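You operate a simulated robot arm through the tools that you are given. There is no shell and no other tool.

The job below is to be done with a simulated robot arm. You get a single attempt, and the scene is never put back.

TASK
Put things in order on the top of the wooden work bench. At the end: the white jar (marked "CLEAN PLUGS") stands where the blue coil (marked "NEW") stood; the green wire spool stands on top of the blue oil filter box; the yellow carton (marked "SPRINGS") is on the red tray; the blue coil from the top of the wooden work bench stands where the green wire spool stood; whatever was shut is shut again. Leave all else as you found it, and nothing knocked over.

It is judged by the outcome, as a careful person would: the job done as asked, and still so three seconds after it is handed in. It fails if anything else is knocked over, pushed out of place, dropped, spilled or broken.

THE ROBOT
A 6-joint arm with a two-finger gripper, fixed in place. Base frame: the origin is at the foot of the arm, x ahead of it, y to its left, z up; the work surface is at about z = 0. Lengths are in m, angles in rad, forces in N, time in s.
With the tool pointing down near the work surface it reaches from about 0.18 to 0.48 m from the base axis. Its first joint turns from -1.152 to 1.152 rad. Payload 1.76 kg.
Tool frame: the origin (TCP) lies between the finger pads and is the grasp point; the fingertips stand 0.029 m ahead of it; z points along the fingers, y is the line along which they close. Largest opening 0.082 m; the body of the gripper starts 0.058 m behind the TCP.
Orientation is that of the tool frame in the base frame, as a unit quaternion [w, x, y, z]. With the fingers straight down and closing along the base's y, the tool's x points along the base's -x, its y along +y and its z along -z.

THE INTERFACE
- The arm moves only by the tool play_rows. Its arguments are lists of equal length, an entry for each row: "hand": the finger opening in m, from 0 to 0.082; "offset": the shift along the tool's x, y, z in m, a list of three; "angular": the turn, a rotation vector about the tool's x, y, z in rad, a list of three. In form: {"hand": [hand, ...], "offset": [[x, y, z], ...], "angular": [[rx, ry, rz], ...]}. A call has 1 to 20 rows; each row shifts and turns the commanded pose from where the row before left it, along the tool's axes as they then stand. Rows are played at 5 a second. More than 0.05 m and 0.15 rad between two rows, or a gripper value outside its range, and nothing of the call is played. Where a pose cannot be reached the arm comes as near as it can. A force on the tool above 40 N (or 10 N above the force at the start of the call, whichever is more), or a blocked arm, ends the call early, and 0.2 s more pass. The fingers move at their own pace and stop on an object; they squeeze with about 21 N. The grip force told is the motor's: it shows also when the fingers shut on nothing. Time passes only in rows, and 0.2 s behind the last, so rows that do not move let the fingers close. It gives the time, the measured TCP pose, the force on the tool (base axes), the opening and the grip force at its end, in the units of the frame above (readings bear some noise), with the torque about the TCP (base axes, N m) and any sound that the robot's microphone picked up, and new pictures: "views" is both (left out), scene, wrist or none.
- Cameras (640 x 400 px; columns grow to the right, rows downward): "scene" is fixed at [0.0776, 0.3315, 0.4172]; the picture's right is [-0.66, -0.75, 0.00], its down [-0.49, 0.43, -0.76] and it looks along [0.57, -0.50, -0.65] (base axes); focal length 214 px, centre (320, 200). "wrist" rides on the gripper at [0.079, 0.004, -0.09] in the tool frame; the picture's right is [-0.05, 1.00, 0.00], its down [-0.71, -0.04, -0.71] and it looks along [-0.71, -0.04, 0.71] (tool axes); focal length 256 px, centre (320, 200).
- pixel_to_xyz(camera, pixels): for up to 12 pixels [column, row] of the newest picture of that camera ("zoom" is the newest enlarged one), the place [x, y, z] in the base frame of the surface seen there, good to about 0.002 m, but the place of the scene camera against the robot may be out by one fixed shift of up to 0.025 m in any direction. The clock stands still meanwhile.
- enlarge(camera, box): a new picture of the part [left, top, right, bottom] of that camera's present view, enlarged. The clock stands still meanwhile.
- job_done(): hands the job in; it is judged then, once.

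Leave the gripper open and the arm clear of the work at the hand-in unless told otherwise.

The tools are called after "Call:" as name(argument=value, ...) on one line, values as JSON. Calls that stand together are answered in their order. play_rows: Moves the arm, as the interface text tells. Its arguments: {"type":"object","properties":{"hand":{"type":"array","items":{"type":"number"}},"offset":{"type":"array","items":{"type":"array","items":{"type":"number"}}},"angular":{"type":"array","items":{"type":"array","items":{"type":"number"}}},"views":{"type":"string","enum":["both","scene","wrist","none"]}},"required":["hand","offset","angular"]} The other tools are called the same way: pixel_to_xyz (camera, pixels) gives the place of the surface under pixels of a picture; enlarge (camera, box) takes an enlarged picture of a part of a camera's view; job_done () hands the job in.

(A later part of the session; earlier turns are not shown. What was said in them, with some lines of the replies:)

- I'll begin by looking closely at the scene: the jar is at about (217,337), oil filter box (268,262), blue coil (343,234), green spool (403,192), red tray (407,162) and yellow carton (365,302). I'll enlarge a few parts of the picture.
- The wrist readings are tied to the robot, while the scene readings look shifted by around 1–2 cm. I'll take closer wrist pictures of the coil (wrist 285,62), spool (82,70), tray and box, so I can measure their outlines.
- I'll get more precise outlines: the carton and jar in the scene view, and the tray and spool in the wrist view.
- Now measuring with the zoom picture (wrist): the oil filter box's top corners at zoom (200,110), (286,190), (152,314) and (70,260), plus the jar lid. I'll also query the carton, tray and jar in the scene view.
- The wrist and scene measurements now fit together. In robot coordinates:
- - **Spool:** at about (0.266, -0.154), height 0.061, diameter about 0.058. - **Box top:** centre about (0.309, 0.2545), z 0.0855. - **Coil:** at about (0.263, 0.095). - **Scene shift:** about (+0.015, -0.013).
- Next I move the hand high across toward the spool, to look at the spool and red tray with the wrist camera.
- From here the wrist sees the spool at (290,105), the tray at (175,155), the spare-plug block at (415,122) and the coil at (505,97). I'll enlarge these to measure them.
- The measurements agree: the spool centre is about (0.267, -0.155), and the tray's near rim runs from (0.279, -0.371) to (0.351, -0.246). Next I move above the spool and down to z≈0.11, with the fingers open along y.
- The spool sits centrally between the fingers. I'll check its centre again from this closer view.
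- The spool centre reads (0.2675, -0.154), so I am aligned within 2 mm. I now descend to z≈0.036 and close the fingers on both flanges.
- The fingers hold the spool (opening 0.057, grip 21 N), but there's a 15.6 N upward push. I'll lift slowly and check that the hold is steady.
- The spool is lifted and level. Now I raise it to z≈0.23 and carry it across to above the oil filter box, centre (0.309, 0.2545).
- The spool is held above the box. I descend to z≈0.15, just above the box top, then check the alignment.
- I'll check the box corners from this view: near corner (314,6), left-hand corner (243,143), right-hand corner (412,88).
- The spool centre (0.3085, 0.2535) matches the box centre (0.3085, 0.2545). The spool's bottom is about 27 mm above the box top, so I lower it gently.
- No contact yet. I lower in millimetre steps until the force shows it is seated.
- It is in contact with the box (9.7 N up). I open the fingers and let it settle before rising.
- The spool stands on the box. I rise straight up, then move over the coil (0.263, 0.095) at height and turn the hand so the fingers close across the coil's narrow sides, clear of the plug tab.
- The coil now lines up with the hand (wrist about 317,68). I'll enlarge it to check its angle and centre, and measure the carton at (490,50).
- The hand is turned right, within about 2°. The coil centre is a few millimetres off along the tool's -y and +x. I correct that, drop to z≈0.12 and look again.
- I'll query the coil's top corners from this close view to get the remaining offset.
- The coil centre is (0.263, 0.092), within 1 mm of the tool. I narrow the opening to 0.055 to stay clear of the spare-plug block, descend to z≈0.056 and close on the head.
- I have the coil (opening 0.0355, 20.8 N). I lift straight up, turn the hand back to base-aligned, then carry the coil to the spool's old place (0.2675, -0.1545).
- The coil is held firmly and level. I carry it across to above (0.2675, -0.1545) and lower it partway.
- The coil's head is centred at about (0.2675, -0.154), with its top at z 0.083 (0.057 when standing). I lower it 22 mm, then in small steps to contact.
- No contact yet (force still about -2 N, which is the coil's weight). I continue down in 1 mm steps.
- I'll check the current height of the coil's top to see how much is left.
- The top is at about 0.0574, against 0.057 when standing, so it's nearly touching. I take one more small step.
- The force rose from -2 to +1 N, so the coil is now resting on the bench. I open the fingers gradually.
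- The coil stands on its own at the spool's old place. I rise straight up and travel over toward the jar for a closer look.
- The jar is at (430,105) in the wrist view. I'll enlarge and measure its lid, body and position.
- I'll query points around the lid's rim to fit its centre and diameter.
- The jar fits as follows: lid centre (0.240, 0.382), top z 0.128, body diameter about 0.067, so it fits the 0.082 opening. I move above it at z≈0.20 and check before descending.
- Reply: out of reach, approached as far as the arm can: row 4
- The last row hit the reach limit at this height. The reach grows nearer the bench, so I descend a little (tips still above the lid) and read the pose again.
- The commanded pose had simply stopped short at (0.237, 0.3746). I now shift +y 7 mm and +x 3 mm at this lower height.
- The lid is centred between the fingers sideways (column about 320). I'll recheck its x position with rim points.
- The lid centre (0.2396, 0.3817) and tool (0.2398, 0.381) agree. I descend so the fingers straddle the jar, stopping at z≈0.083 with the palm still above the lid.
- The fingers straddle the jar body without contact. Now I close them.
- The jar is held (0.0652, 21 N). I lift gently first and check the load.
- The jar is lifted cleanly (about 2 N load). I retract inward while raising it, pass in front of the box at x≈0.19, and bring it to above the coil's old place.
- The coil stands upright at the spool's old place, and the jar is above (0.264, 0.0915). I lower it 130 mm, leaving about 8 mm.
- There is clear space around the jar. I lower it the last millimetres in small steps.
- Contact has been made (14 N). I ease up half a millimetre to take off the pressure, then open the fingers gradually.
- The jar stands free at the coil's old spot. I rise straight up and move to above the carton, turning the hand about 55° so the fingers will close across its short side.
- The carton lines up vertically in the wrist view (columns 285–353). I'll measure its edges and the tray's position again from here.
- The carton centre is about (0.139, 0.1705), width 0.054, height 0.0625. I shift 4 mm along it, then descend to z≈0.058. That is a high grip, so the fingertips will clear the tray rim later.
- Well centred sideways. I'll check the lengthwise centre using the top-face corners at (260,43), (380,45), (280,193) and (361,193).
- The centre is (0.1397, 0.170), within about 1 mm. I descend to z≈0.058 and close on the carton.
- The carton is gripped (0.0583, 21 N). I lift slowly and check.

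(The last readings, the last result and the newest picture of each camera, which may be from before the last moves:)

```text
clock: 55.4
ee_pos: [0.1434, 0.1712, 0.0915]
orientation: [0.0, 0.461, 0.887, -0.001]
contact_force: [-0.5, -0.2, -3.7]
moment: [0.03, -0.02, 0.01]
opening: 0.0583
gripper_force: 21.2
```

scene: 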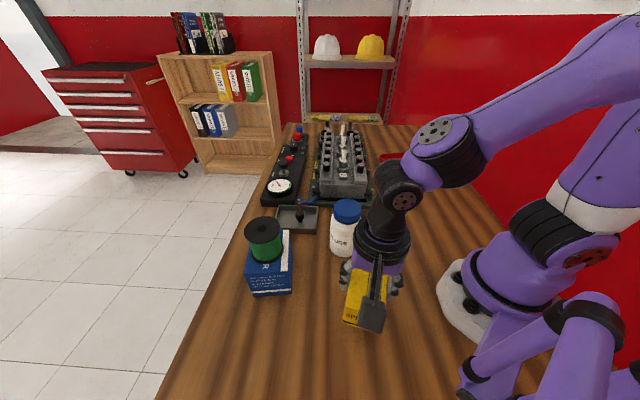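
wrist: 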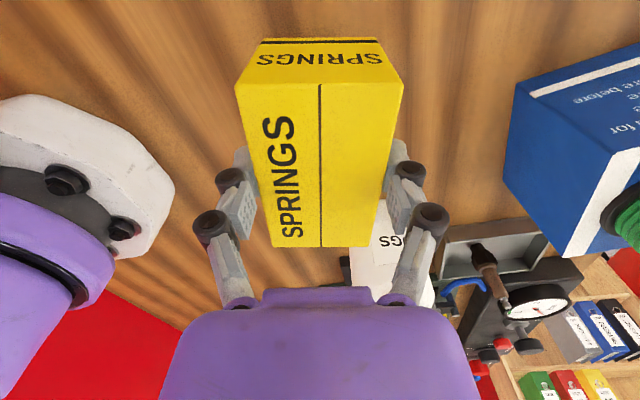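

Lifted well (3.5 N load). I raise to z≈0.25, carry it over toward the middle, and turn the hand +1.15 rad to line the carton up with the tray's long side.

Call:
play_rows(hand=[0.045, 0.045, 0.045, 0.045, 0.045, 0.045, 0.045, 0.045, 0.045, 0.045, 0.045, 0.045, 0.045, 0.045, 0.045, 0.045, 0.045, 0.045, 0.045], offset=[[0, 0, -0.04], [0, 0, -0.04], [0, 0, -0.04], [0, 0, -0.04], [-0.0405, -0.0064, 0], [-0.0405, -0.0064, 0], [-0.0405, -0.0064, 0], [-0.0405, -0.0064, 0], [-0.0405, -0.0064, 0], [-0.0405, -0.0064, 0], [0, 0, 0], [0, 0, 0], [0, 0, 0], [0, 0, 0], [0, 0, 0], [0, 0, 0], [0, 0, 0], [0, 0, 0], [0, 0, 0]], angular=[[0, 0, 0], [0, 0, 0], [0, 0, 0], [0, 0, 0], [0, 0, 0], [0, 0, 0], [0, 0, 0], [0, 0, 0], [0, 0, 0], [0, 0, 0], [0, 0, 0.144], [0, 0, 0.144], [0, 0, 0.144], [0, 0, 0.144], [0, 0, 0.144], [0, 0, 0.144], [0, 0, 0.144], [0, 0, 0.142], [0, 0, 0]])

```text
clock: 59.4
ee_pos: [0.2479, -0.0492, 0.2531]
orientation: [0.0, 0.87, 0.492, 0.0]
contact_force: [0.5, -0.2, -2.4]
moment: [-0.01, 0.02, -0.03]
opening: 0.0582
gripper_force: 20.7
```

scene: 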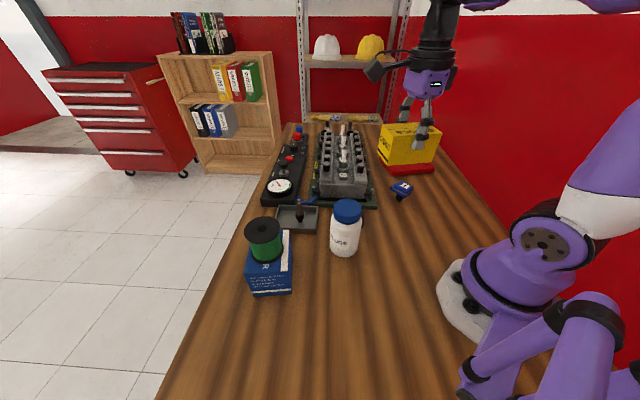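
wrist: 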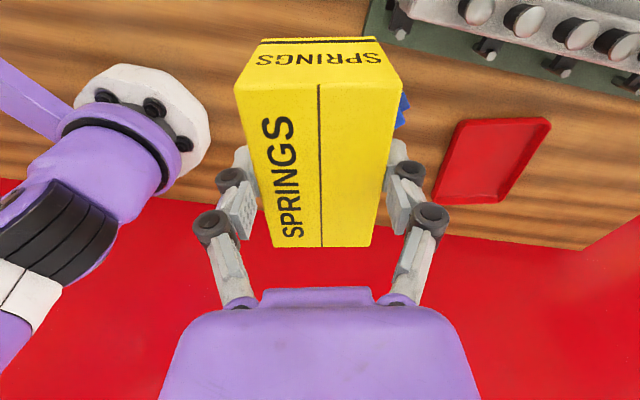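

The whole tray is visible now in the wrist view around (490,160). I'll measure its corners and floor.

Call:
enlarge(camera="wrist", box=[410, 95, 570, 220])

Call:
pixel_to_xyz(camera="wrist", pixels=[[458, 123], [548, 120], [500, 200], [436, 196], [490, 160], [470, 150], [510, 150], [480, 185], [460, 180], [525, 135]])

```text
3.20 times, centred on (490, 158) of wrist
```

zoom: 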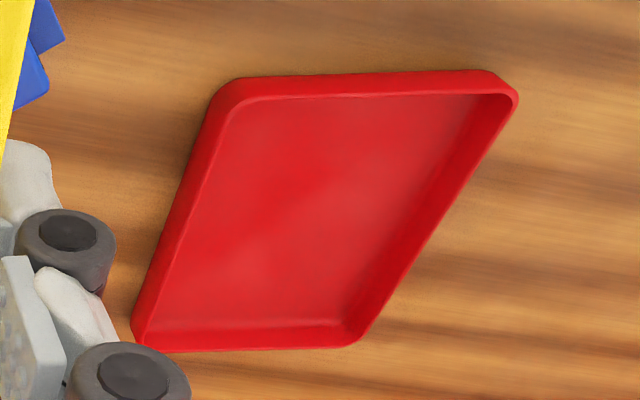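

```text
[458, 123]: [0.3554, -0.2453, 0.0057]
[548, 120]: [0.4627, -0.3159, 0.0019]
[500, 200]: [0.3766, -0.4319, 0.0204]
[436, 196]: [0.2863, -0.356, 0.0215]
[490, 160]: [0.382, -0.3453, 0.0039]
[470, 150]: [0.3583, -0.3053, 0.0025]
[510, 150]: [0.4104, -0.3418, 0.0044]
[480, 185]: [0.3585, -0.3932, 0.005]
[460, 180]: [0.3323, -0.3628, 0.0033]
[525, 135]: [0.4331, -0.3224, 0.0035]
```

I'll query the rim corners and inner floor corners in this enlarged view.

Call:
pixel_to_xyz(camera="zoom", pixels=[[225, 95], [508, 100], [355, 340], [142, 332], [245, 105], [475, 108], [345, 318], [165, 318], [180, 200], [440, 210], [370, 88], [250, 338]])

```text
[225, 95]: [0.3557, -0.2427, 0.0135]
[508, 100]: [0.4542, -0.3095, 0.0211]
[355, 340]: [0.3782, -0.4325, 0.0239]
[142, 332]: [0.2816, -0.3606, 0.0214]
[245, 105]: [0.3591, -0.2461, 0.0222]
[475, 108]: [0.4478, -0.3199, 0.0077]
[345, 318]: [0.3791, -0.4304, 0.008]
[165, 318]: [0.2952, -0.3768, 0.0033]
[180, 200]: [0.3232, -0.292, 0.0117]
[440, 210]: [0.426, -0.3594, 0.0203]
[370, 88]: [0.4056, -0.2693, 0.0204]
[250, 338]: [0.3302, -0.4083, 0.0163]
```

Tray rim corners are (0.357,-0.243), (0.455,-0.309), (0.379,-0.434) and (0.281,-0.362), so its centre is (0.368,-0.337) and its long side lies at about 57°. The rim is at z≈0.022 and the floor at about 0.004. I turn 2° more and move toward the tray, staying high.

Call:
play_rows(hand=[0.045, 0.045, 0.045, 0.045, 0.045, 0.045, 0.045, 0.045], offset=[[0, 0, 0], [-0.0266, 0.0266, 0.0067], [-0.0266, 0.0266, 0.0067], [-0.0266, 0.0266, 0.0067], [-0.0266, 0.0266, 0.0067], [-0.0266, 0.0266, 0.0067], [-0.0266, 0.0266, 0.0067], [0, 0, 0]], angular=[[0, 0, 0.035], [0, 0, 0], [0, 0, 0], [0, 0, 0], [0, 0, 0], [0, 0, 0], [0, 0, 0], [0, 0, 0]])

Call:
pixel_to_xyz(camera="wrist", pixels=[[243, 150], [240, 155], [398, 143], [402, 150], [320, 150], [320, 230], [320, 85], [280, 235], [365, 235]])

```text
clock: 61.2
ee_pos: [0.2929, -0.2677, 0.2119]
orientation: [0.0, 0.878, 0.478, 0.0]
contact_force: [-0.3, 1.0, -1.8]
moment: [-0.05, -0.01, 0.0]
opening: 0.0578
gripper_force: 20.6
```

scene: 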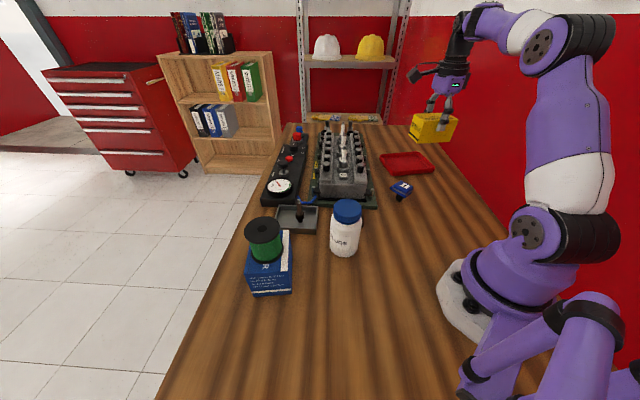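
wrist: 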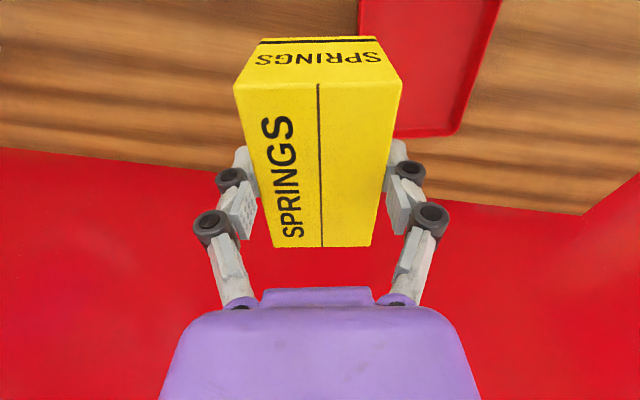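

```text
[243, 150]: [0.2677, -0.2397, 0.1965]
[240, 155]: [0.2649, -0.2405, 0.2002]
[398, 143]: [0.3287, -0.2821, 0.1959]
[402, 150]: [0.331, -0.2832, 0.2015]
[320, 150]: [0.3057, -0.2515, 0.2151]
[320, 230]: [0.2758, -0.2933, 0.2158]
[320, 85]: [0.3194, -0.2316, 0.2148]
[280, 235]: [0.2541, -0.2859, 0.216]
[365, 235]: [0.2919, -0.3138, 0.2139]
```

The carton's bottom is about 0.059 below the TCP. I extend toward the tray while lowering to z≈0.15, and watch the reach.

Call:
play_rows(hand=[0.045, 0.045, 0.045, 0.045], offset=[[-0.0034, 0.0169, 0.02], [-0.0034, 0.0169, 0.02], [-0.0034, 0.0169, 0.02], [0, 0, 0]], angular=[[0, 0, 0], [0, 0, 0], [0, 0, 0], [0, 0, 0]])

```text
clock: 62.2
ee_pos: [0.3315, -0.3071, 0.1512]
orientation: [0.0, 0.878, 0.478, 0.001]
contact_force: [-0.3, 0.4, -2.2]
moment: [0.03, 0.01, 0.0]
opening: 0.0578
gripper_force: 20.3
```

scene: 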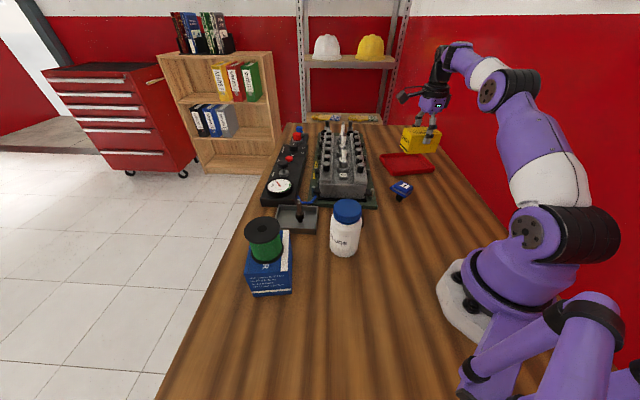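
wrist: 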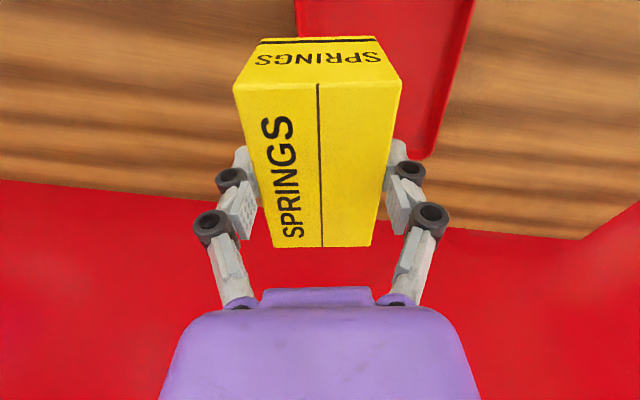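

Reach is fine so far (r≈0.452). I continue outward to the target (0.354, -0.3275), lowering to z≈0.115 with the carton's bottom still above the rim.

Call:
play_rows(hand=[0.045, 0.045, 0.045, 0.045, 0.045], offset=[[0, 0, 0.018], [-0.0019, 0.0103, 0.008], [-0.0019, 0.0103, 0.005], [-0.0019, 0.0103, 0.005], [0, 0, 0]], angular=[[0, 0, 0], [0, 0, 0], [0, 0, 0], [0, 0, 0], [0, 0, 0]])

Call:
enlarge(camera="scene", box=[370, 90, 466, 190])

Call:
enlarge(camera="wrist", box=[200, 0, 480, 260])

```text
clock: 63.4
ee_pos: [0.3417, -0.3242, 0.1127]
orientation: [0.0, 0.879, 0.478, 0.0]
contact_force: [-0.7, 0.9, -3.2]
moment: [0.01, -0.01, 0.01]
opening: 0.0579
gripper_force: 21.1
out of reach, approached as far as the arm can: row 3, 4
```

scene: 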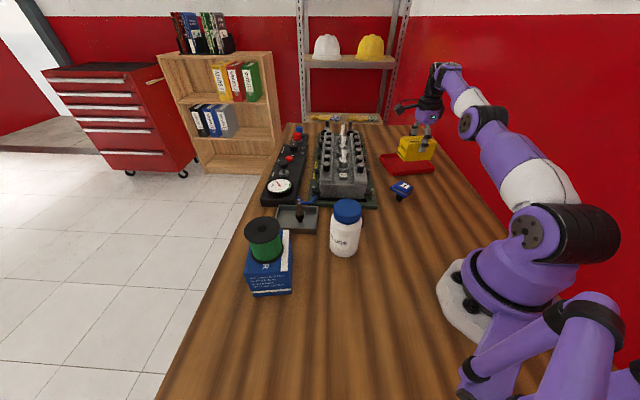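
wrist: 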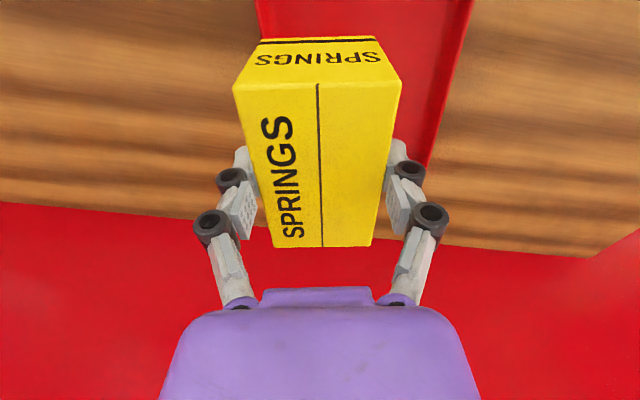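

```text
4.00 times, centred on (418, 140) of scene
```

zoom: 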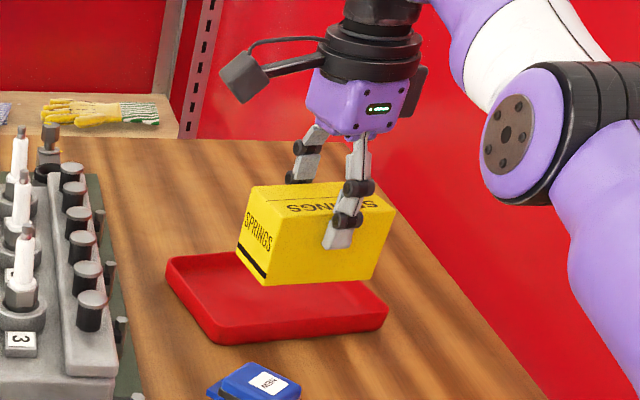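

```text
1.54 times, centred on (340, 130) of wrist
```

zoom: 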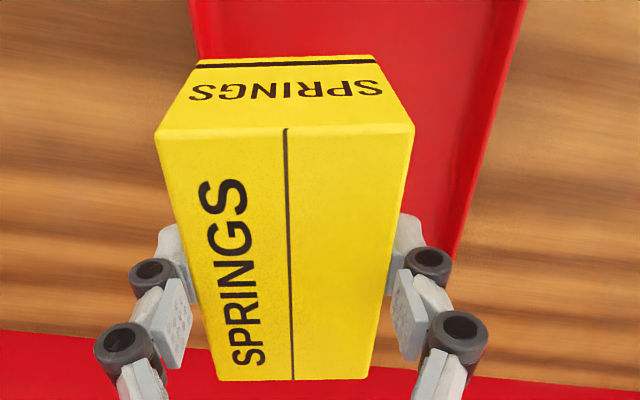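

The arm stopped at r≈0.471 for this height. The reach grows slightly lower down, and I can gain a bit more by moving along the tray toward its +y end, while keeping the carton fully inside. My target is (0.358, -0.3165). First I shift sideways and lower a little.

Call:
play_rows(hand=[0.045, 0.045, 0.045, 0.045], offset=[[0.0084, -0.003, 0.005], [0.0084, -0.003, 0.005], [0, 0, 0.006], [0, 0, 0]], angular=[[0, 0, 0], [0, 0, 0], [0, 0, 0], [0, 0, 0]])

```text
clock: 64.4
ee_pos: [0.347, -0.3073, 0.0976]
orientation: [0.0, 0.878, 0.478, 0.0]
contact_force: [-0.3, -0.5, -1.6]
moment: [-0.02, 0.02, 0.01]
opening: 0.0577
gripper_force: 20.9
```

scene: 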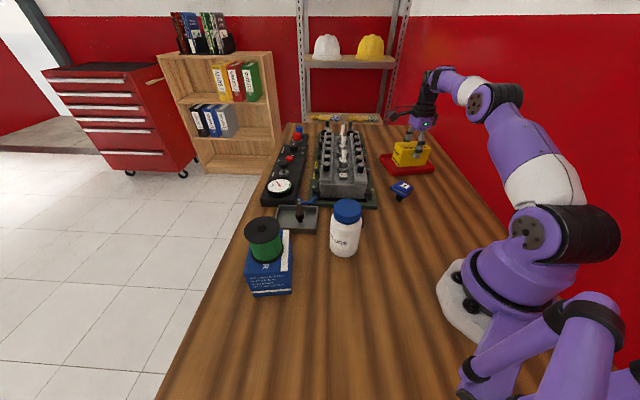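
wrist: 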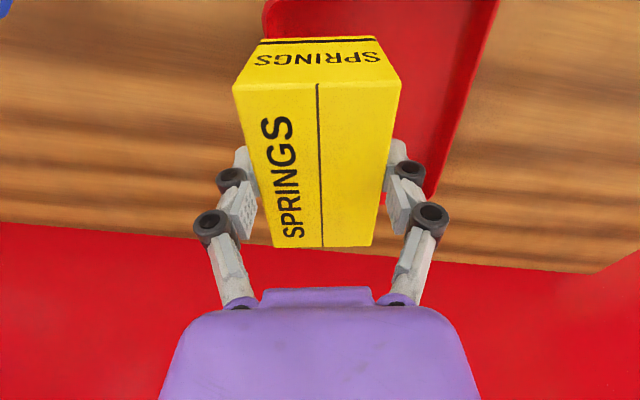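

I extend outward in small steps while lowering slightly (carton bottom stays above the rim).

Call:
play_rows(hand=[0.045, 0.045, 0.045, 0.045], offset=[[0, 0.004, 0.003], [0, 0.004, 0.003], [0, 0.003, 0.001], [0, 0, 0]], angular=[[0, 0, 0], [0, 0, 0], [0, 0, 0], [0, 0, 0]])

Call:
enlarge(camera="scene", box=[370, 115, 450, 185])

Call:
enlarge(camera="wrist", box=[220, 0, 540, 200])

```text
clock: 65.4
ee_pos: [0.3564, -0.3129, 0.0903]
orientation: [0.0, 0.879, 0.478, 0.0]
contact_force: [0.5, -0.7, -2.1]
moment: [0.0, 0.02, 0.01]
opening: 0.0579
gripper_force: 21.2
```

scene: 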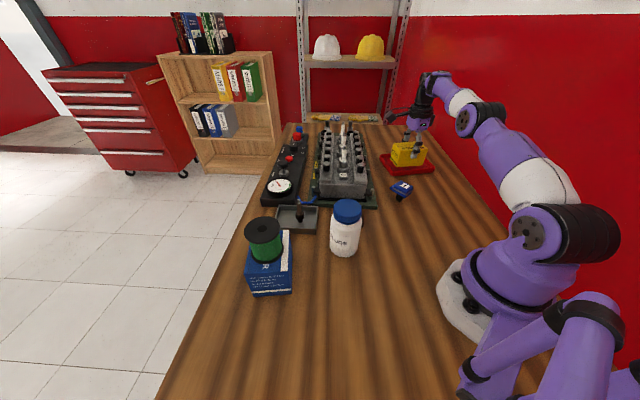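
wrist: 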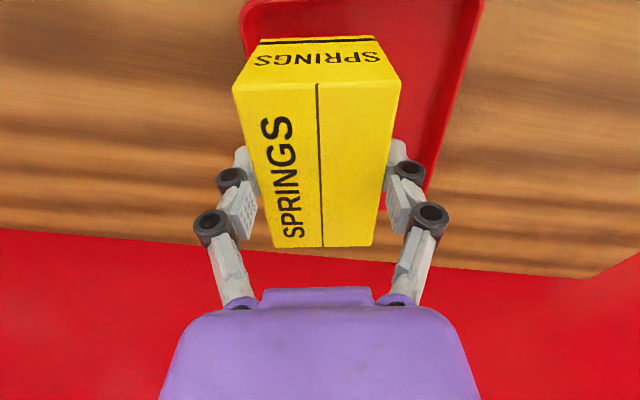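

```text
5.71 times, centred on (410, 150) of scene
```

zoom: 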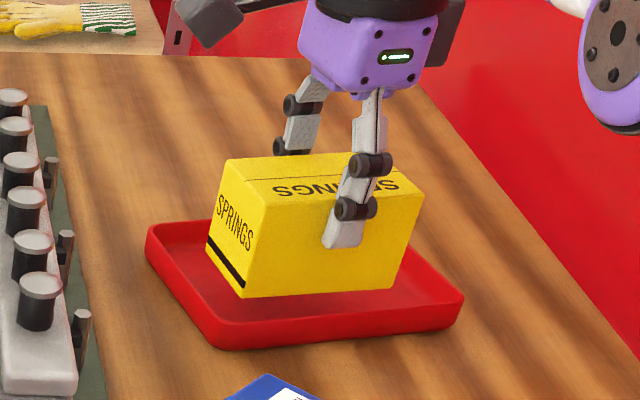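

```text
2.00 times, centred on (380, 100) of wrist
```

zoom: 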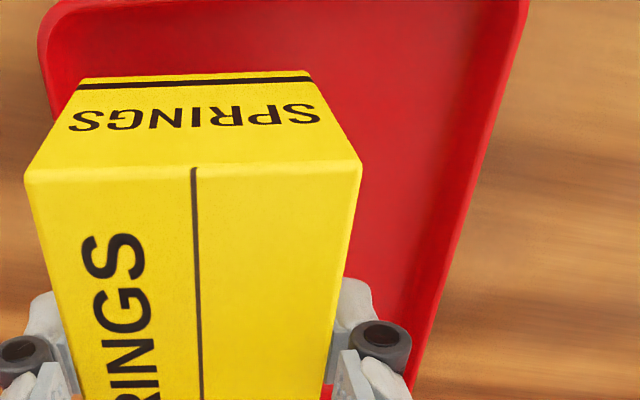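

It is nearly in position: the carton's bottom is just above the rim and inside it. I'll measure the carton's visible bottom edge against the tray's walls.

Call:
pixel_to_xyz(camera="zoom", pixels=[[84, 90], [300, 82], [70, 60], [60, 100], [45, 60], [200, 60], [200, 20], [200, 5], [340, 100], [460, 100], [500, 60], [420, 200]])

```text
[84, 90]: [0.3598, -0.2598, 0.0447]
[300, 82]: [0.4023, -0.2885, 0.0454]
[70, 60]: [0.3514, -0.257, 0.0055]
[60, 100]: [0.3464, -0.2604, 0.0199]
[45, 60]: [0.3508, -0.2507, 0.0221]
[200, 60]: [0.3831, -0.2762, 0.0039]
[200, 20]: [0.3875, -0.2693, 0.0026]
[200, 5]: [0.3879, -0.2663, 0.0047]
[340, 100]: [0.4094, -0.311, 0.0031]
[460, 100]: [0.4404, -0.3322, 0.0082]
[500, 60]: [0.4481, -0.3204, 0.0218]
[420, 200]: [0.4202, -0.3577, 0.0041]
```

The carton has about 8 mm clearance to the inner wall and about 10 mm at the end, and its bottom is about 27 mm above the tray floor. I lower it 22 mm while easing out 2 mm more.

Call:
play_rows(hand=[0.045, 0.045, 0.045, 0.045], offset=[[0, 0, 0.009], [0, 0.001, 0.008], [0, 0.001, 0.005], [0, 0, 0]], angular=[[0, 0, 0], [0, 0, 0], [0, 0, 0], [0, 0, 0]])

Call:
enlarge(camera="scene", box=[370, 120, 450, 185])

```text
clock: 66.4
ee_pos: [0.3594, -0.3127, 0.0712]
orientation: [0.0, 0.878, 0.478, 0.0]
contact_force: [-0.6, -0.2, -3.6]
moment: [0.0, 0.0, 0.02]
opening: 0.0579
gripper_force: 20.8
```

scene: 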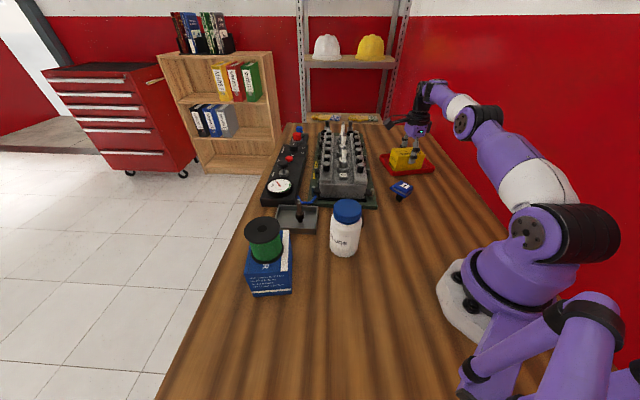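
wrist: 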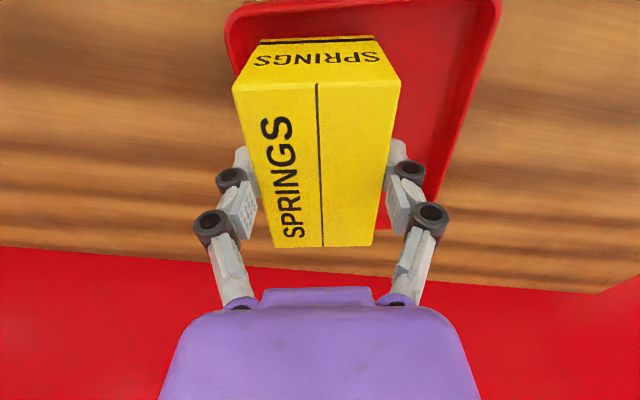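

```text
6.15 times, centred on (410, 152) of scene
```

zoom: 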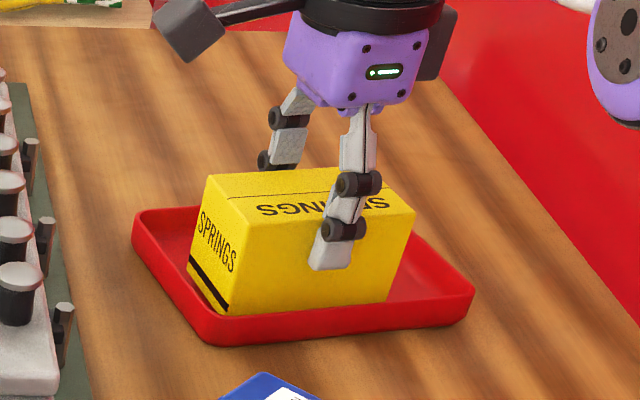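

I'll check the carton top's height to see how much is left to go (it should be about 0.066 when on the tray floor).

Call:
pixel_to_xyz(camera="wrist", pixels=[[320, 150], [350, 150], [290, 100], [350, 100], [310, 200], [350, 220], [330, 120], [300, 180]])

```text
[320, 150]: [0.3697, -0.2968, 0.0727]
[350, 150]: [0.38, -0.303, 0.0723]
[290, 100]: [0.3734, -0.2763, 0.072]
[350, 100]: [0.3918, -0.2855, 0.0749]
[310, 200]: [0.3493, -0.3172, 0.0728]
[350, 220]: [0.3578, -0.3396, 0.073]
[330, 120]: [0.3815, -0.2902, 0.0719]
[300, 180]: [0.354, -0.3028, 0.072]
```

About 6 mm are left. I lower 4 mm, then go in 1 mm steps.

Call:
play_rows(hand=[0.045, 0.045, 0.045], offset=[[0, 0, 0.002], [0, 0, 0.002], [0, 0, 0]], angular=[[0, 0, 0], [0, 0, 0], [0, 0, 0]], views="none")

Call:
play_rows(hand=[0.045, 0.045], offset=[[0, 0, 0.001], [0, 0, 0]], angular=[[0, 0, 0], [0, 0, 0]], views="none")

```text
clock: 67.2
ee_pos: [0.3594, -0.3129, 0.0666]
orientation: [0.0, 0.879, 0.478, 0.0]
contact_force: [0.5, -0.5, -2.6]
moment: [0.02, 0.01, 0.0]
opening: 0.0579
gripper_force: 20.9
```

```text
clock: 67.8
ee_pos: [0.3589, -0.3128, 0.0646]
orientation: [0.0, 0.878, 0.478, 0.0]
contact_force: [-0.4, 0.1, -2.4]
moment: [0.02, 0.04, 0.02]
opening: 0.0577
gripper_force: 21.3
```

Call:
play_rows(hand=[0.045, 0.045], offset=[[0, 0, 0.001], [0, 0, 0]], angular=[[0, 0, 0], [0, 0, 0]], views="none")

Call:
pixel_to_xyz(camera="wrist", pixels=[[320, 150], [350, 150], [290, 100], [350, 100], [310, 200], [350, 220], [330, 120], [300, 180]])

```text
clock: 68.4
ee_pos: [0.3598, -0.3147, 0.0634]
orientation: [0.002, 0.878, 0.478, 0.0]
contact_force: [-0.6, 3.1, 8.2]
moment: [0.09, 0.17, -0.05]
opening: 0.0579
gripper_force: 20.6
```

```text
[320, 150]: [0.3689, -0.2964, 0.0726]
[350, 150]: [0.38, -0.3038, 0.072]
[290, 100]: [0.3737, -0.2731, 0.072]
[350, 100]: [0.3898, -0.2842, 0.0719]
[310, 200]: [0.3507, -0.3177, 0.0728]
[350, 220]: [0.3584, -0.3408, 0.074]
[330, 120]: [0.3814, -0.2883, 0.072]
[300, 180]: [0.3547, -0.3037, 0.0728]
```

Contact (8 N) at the expected height. I take a fresh look before releasing.

Call:
play_rows(hand=[0.045], offset=[[0, 0, 0]], angular=[[0, 0, 0]])

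Call:
enlarge(camera="scene", box=[370, 120, 450, 185])

Call:
enlarge(camera="wrist", box=[180, 0, 500, 260])

Call:
pixel_to_xyz(camera="wrist", pixels=[[320, 150], [350, 150], [290, 100], [350, 100], [310, 200], [350, 220], [330, 120], [300, 180]])

```text
clock: 68.8
ee_pos: [0.3593, -0.3141, 0.0632]
orientation: [0.0, 0.879, 0.478, 0.0]
contact_force: [-0.6, 3.4, 13.0]
moment: [0.07, 0.11, -0.04]
opening: 0.0576
gripper_force: 20.8
```

scene: 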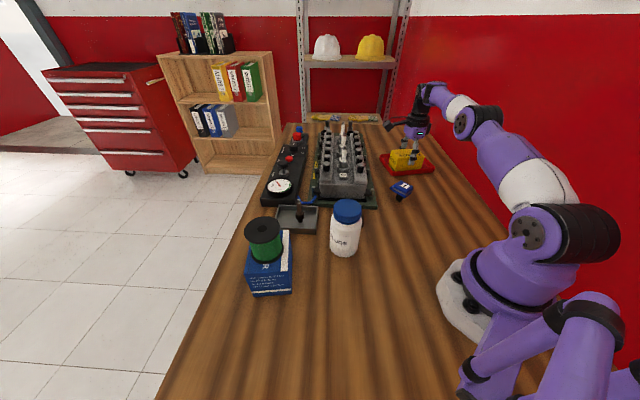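
wrist: 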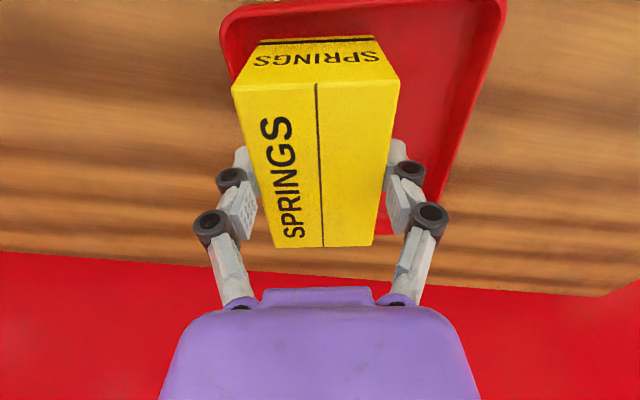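

```text
6.15 times, centred on (410, 152) of scene
```

zoom: 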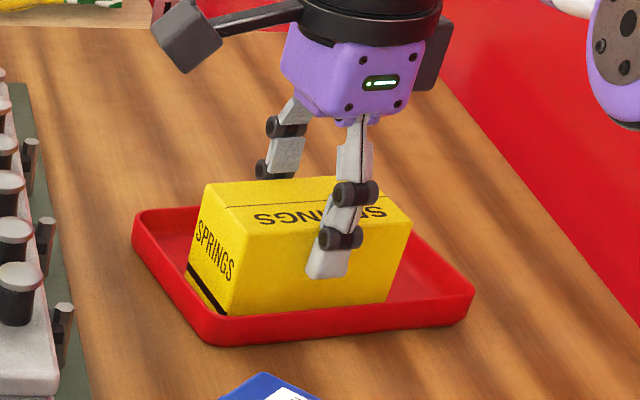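

```text
1.54 times, centred on (340, 130) of wrist
```

zoom: 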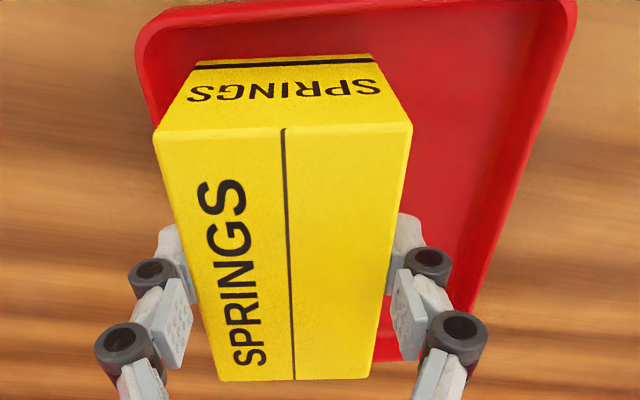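

```text
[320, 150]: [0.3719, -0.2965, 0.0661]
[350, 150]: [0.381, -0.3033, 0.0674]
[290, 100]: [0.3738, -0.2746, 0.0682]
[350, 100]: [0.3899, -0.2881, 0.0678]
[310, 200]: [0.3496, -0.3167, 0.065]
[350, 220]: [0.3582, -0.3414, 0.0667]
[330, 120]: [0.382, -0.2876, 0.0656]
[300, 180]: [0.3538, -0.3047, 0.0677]
```

The carton sits on the tray floor, inside the rim (top at z≈0.066). I ease up a touch, then open the fingers gradually.

Call:
play_rows(hand=[0.045, 0.059, 0.063, 0.068, 0.074, 0.074], offset=[[0, 0, -0.0005], [0, 0, 0], [0, 0, 0], [0, 0, 0], [0, 0, 0], [0, 0, 0]], angular=[[0, 0, 0], [0, 0, 0], [0, 0, 0], [0, 0, 0], [0, 0, 0], [0, 0, 0]])

Call:
enlarge(camera="scene", box=[370, 120, 450, 185])

```text
clock: 70.2
ee_pos: [0.3591, -0.3124, 0.0641]
orientation: [0.0, 0.878, 0.478, 0.0]
contact_force: [-0.3, -0.5, -0.2]
moment: [-0.02, -0.01, 0.03]
opening: 0.074
gripper_force: 0.1
```

scene: 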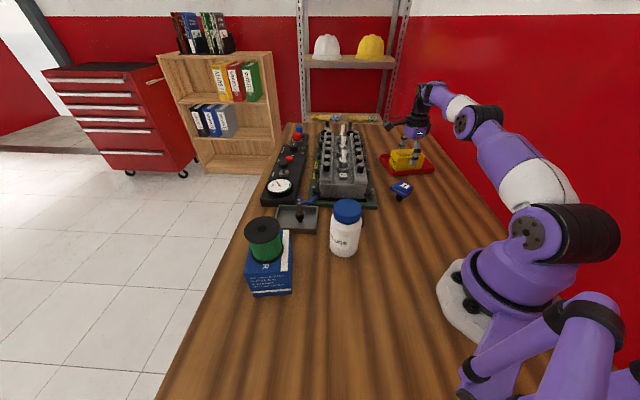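
wrist: 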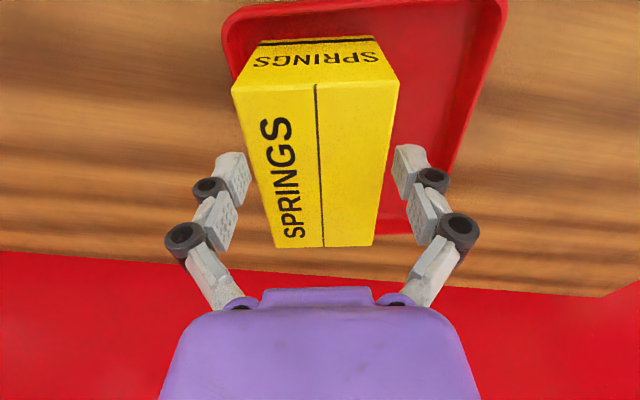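

```text
6.15 times, centred on (410, 152) of scene
```

zoom: 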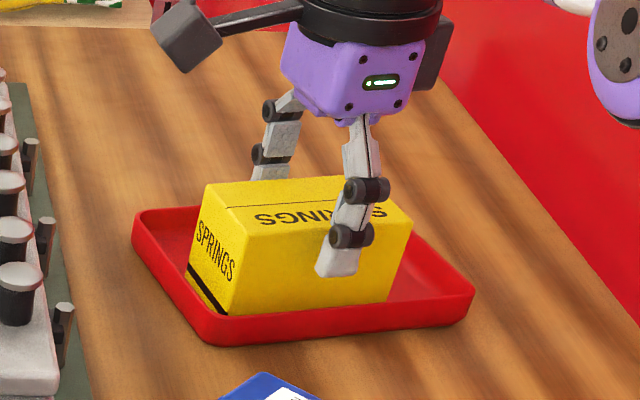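

The fingers are free of the carton. I can't rise straight up at this reach, so I open fully and rise in small steps while easing back 1.5 mm per step, staying clear of the carton's sides.

Call:
play_rows(hand=[0.082, 0.082, 0.082, 0.082, 0.082, 0.082, 0.082], offset=[[0, 0, 0], [0, -0.0012, -0.01], [0, -0.0014, -0.01], [0, -0.0014, -0.01], [0, -0.0016, -0.01], [0, -0.0018, -0.008], [0, 0, 0]], angular=[[0, 0, 0], [0, 0, 0], [0, 0, 0], [0, 0, 0], [0, 0, 0], [0, 0, 0], [0, 0, 0]])

```text
clock: 71.8
ee_pos: [0.3518, -0.3071, 0.1117]
orientation: [0.0, 0.878, 0.478, 0.0]
contact_force: [0.1, 0.6, -0.1]
moment: [0.01, 0.0, -0.01]
opening: 0.0821
gripper_force: 0.1
```

scene: 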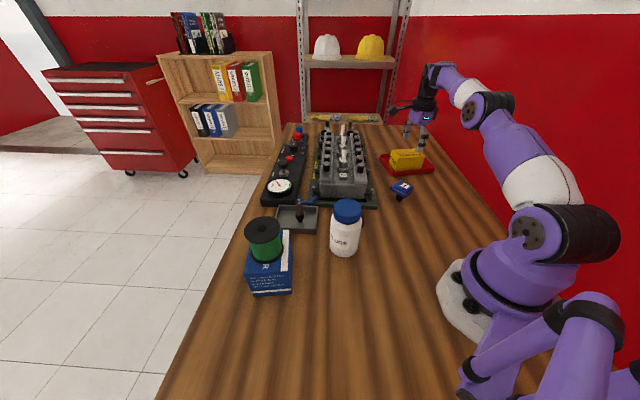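
wrist: 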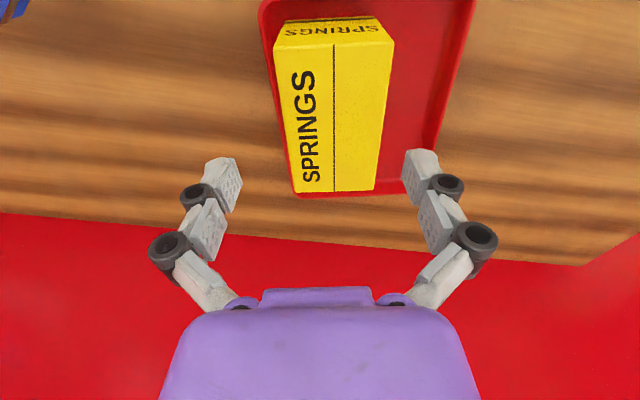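

The carton sits fully inside the tray, and the hand is clear above it. I retract up and back, well away from everything, then inspect the whole scene.

Call:
play_rows(hand=[0.082, 0.082, 0.082, 0.082, 0.082, 0.082], offset=[[0, -0.02, -0.03], [0, -0.025, -0.035], [0, -0.025, -0.035], [0, -0.025, -0.03], [0, -0.02, -0.02], [0, 0, 0]], angular=[[0, 0, 0], [0, 0, 0], [0, 0, 0], [0, 0, 0], [0, 0, 0], [0, 0, 0]])

Call:
enlarge(camera="scene", box=[340, 110, 460, 215])

Call:
enlarge(camera="scene", box=[220, 160, 400, 310])

Call:
enlarge(camera="wrist", box=[160, 0, 480, 200])

```text
clock: 73.2
ee_pos: [0.2561, -0.2471, 0.2621]
orientation: [0.0, 0.878, 0.478, 0.0]
contact_force: [0.1, -0.6, 0.6]
moment: [-0.01, 0.0, -0.01]
opening: 0.082
gripper_force: 0.1
```

scene: 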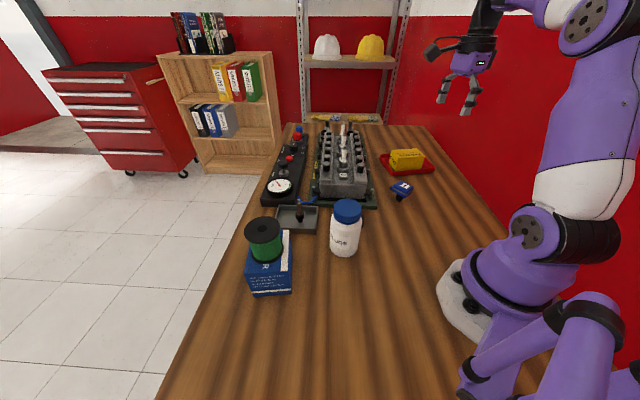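
wrist: 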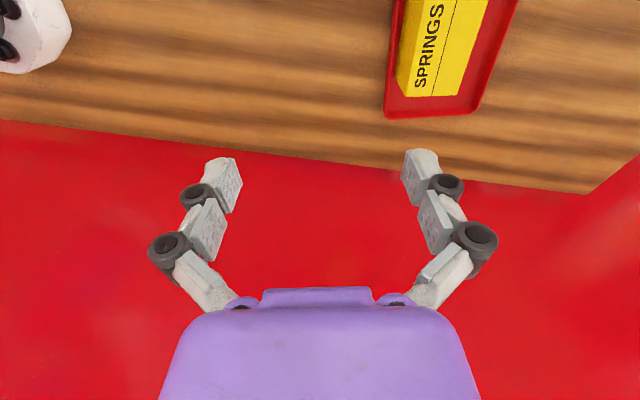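

```text
3.81 times, centred on (400, 162) of scene
```

zoom: 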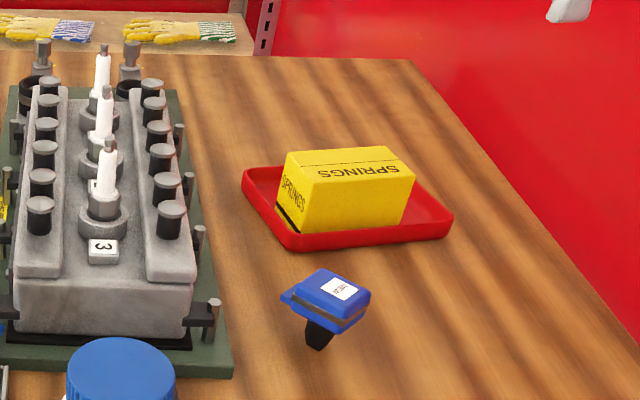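

```text
2.67 times, centred on (310, 235) of scene
```

zoom: 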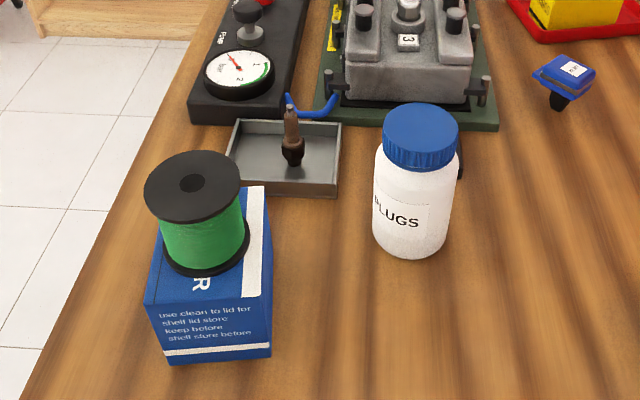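

```text
2.00 times, centred on (320, 100) of wrist
```

zoom: 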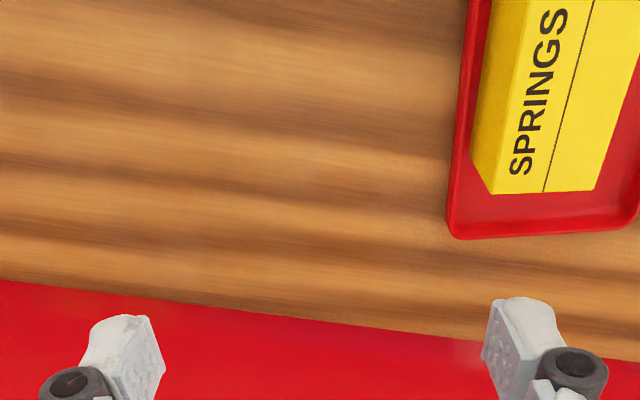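

Everything looks upright and in place. I'll do a last numeric check in the scene picture: coil top (405,185), jar lid (347,209), spool hub (262,228), tray corners, and the spare-plug block and spark-plug tray.

Call:
pixel_to_xyz(camera="scene", pixels=[[405, 185.3], [400, 199], [347.3, 209], [340, 250], [262, 229], [255, 245], [380.8, 157], [433.5, 167], [393.4, 174.6], [407, 157], [299, 213], [290, 235]])

Call:
enlarge(camera="scene", box=[375, 140, 445, 210])

```text
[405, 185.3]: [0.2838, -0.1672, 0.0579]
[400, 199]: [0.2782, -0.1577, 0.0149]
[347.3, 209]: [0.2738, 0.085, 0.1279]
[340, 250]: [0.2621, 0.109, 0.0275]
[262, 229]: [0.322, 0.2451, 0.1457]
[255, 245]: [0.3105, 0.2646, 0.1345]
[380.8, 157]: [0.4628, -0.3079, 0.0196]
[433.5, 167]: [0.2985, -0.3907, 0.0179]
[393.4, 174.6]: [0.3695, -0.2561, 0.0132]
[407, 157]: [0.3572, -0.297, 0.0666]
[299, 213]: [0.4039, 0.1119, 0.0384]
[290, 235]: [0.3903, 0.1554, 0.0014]
```

```text
5.71 times, centred on (410, 175) of scene
```

zoom: 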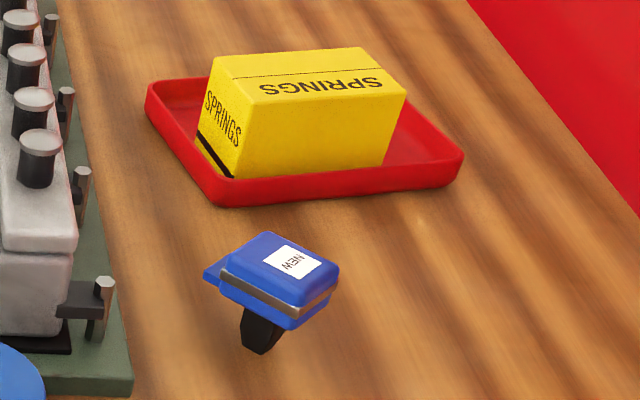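

Correcting for the scene camera's shift, the results are:

- **Coil:** at about (0.268, -0.154), where the spool stood.
- **Jar:** at about (0.26, 0.095), where the coil stood, with its lid on.
- **Spool:** on top of the oil filter box, at z 0.146.
- **Carton:** flat on the red tray.

Nothing else has moved, the gripper is open, and the arm is clear. I hand the job in.

Call:
job_done()

```text
The job is handed in.
```

The bench is in order and the job is handed in. The final pictures and measurements showed:

- **White jar:** it stands where the blue coil was, with its lid still on.
- **Green wire spool:** it stands centred on top of the blue oil filter box.
- **Yellow carton:** it lies flat on the red tray, inside the rim. It sits toward the edge nearest the robot, because the arm could not reach the tray's centre.
- **Blue coil:** it stands where the spool was. It is turned about 55° from how it first stood.

Nothing was opened, so there was nothing to shut again. I saw nothing else moved or knocked over. The gripper is open and the arm is clear of the work.
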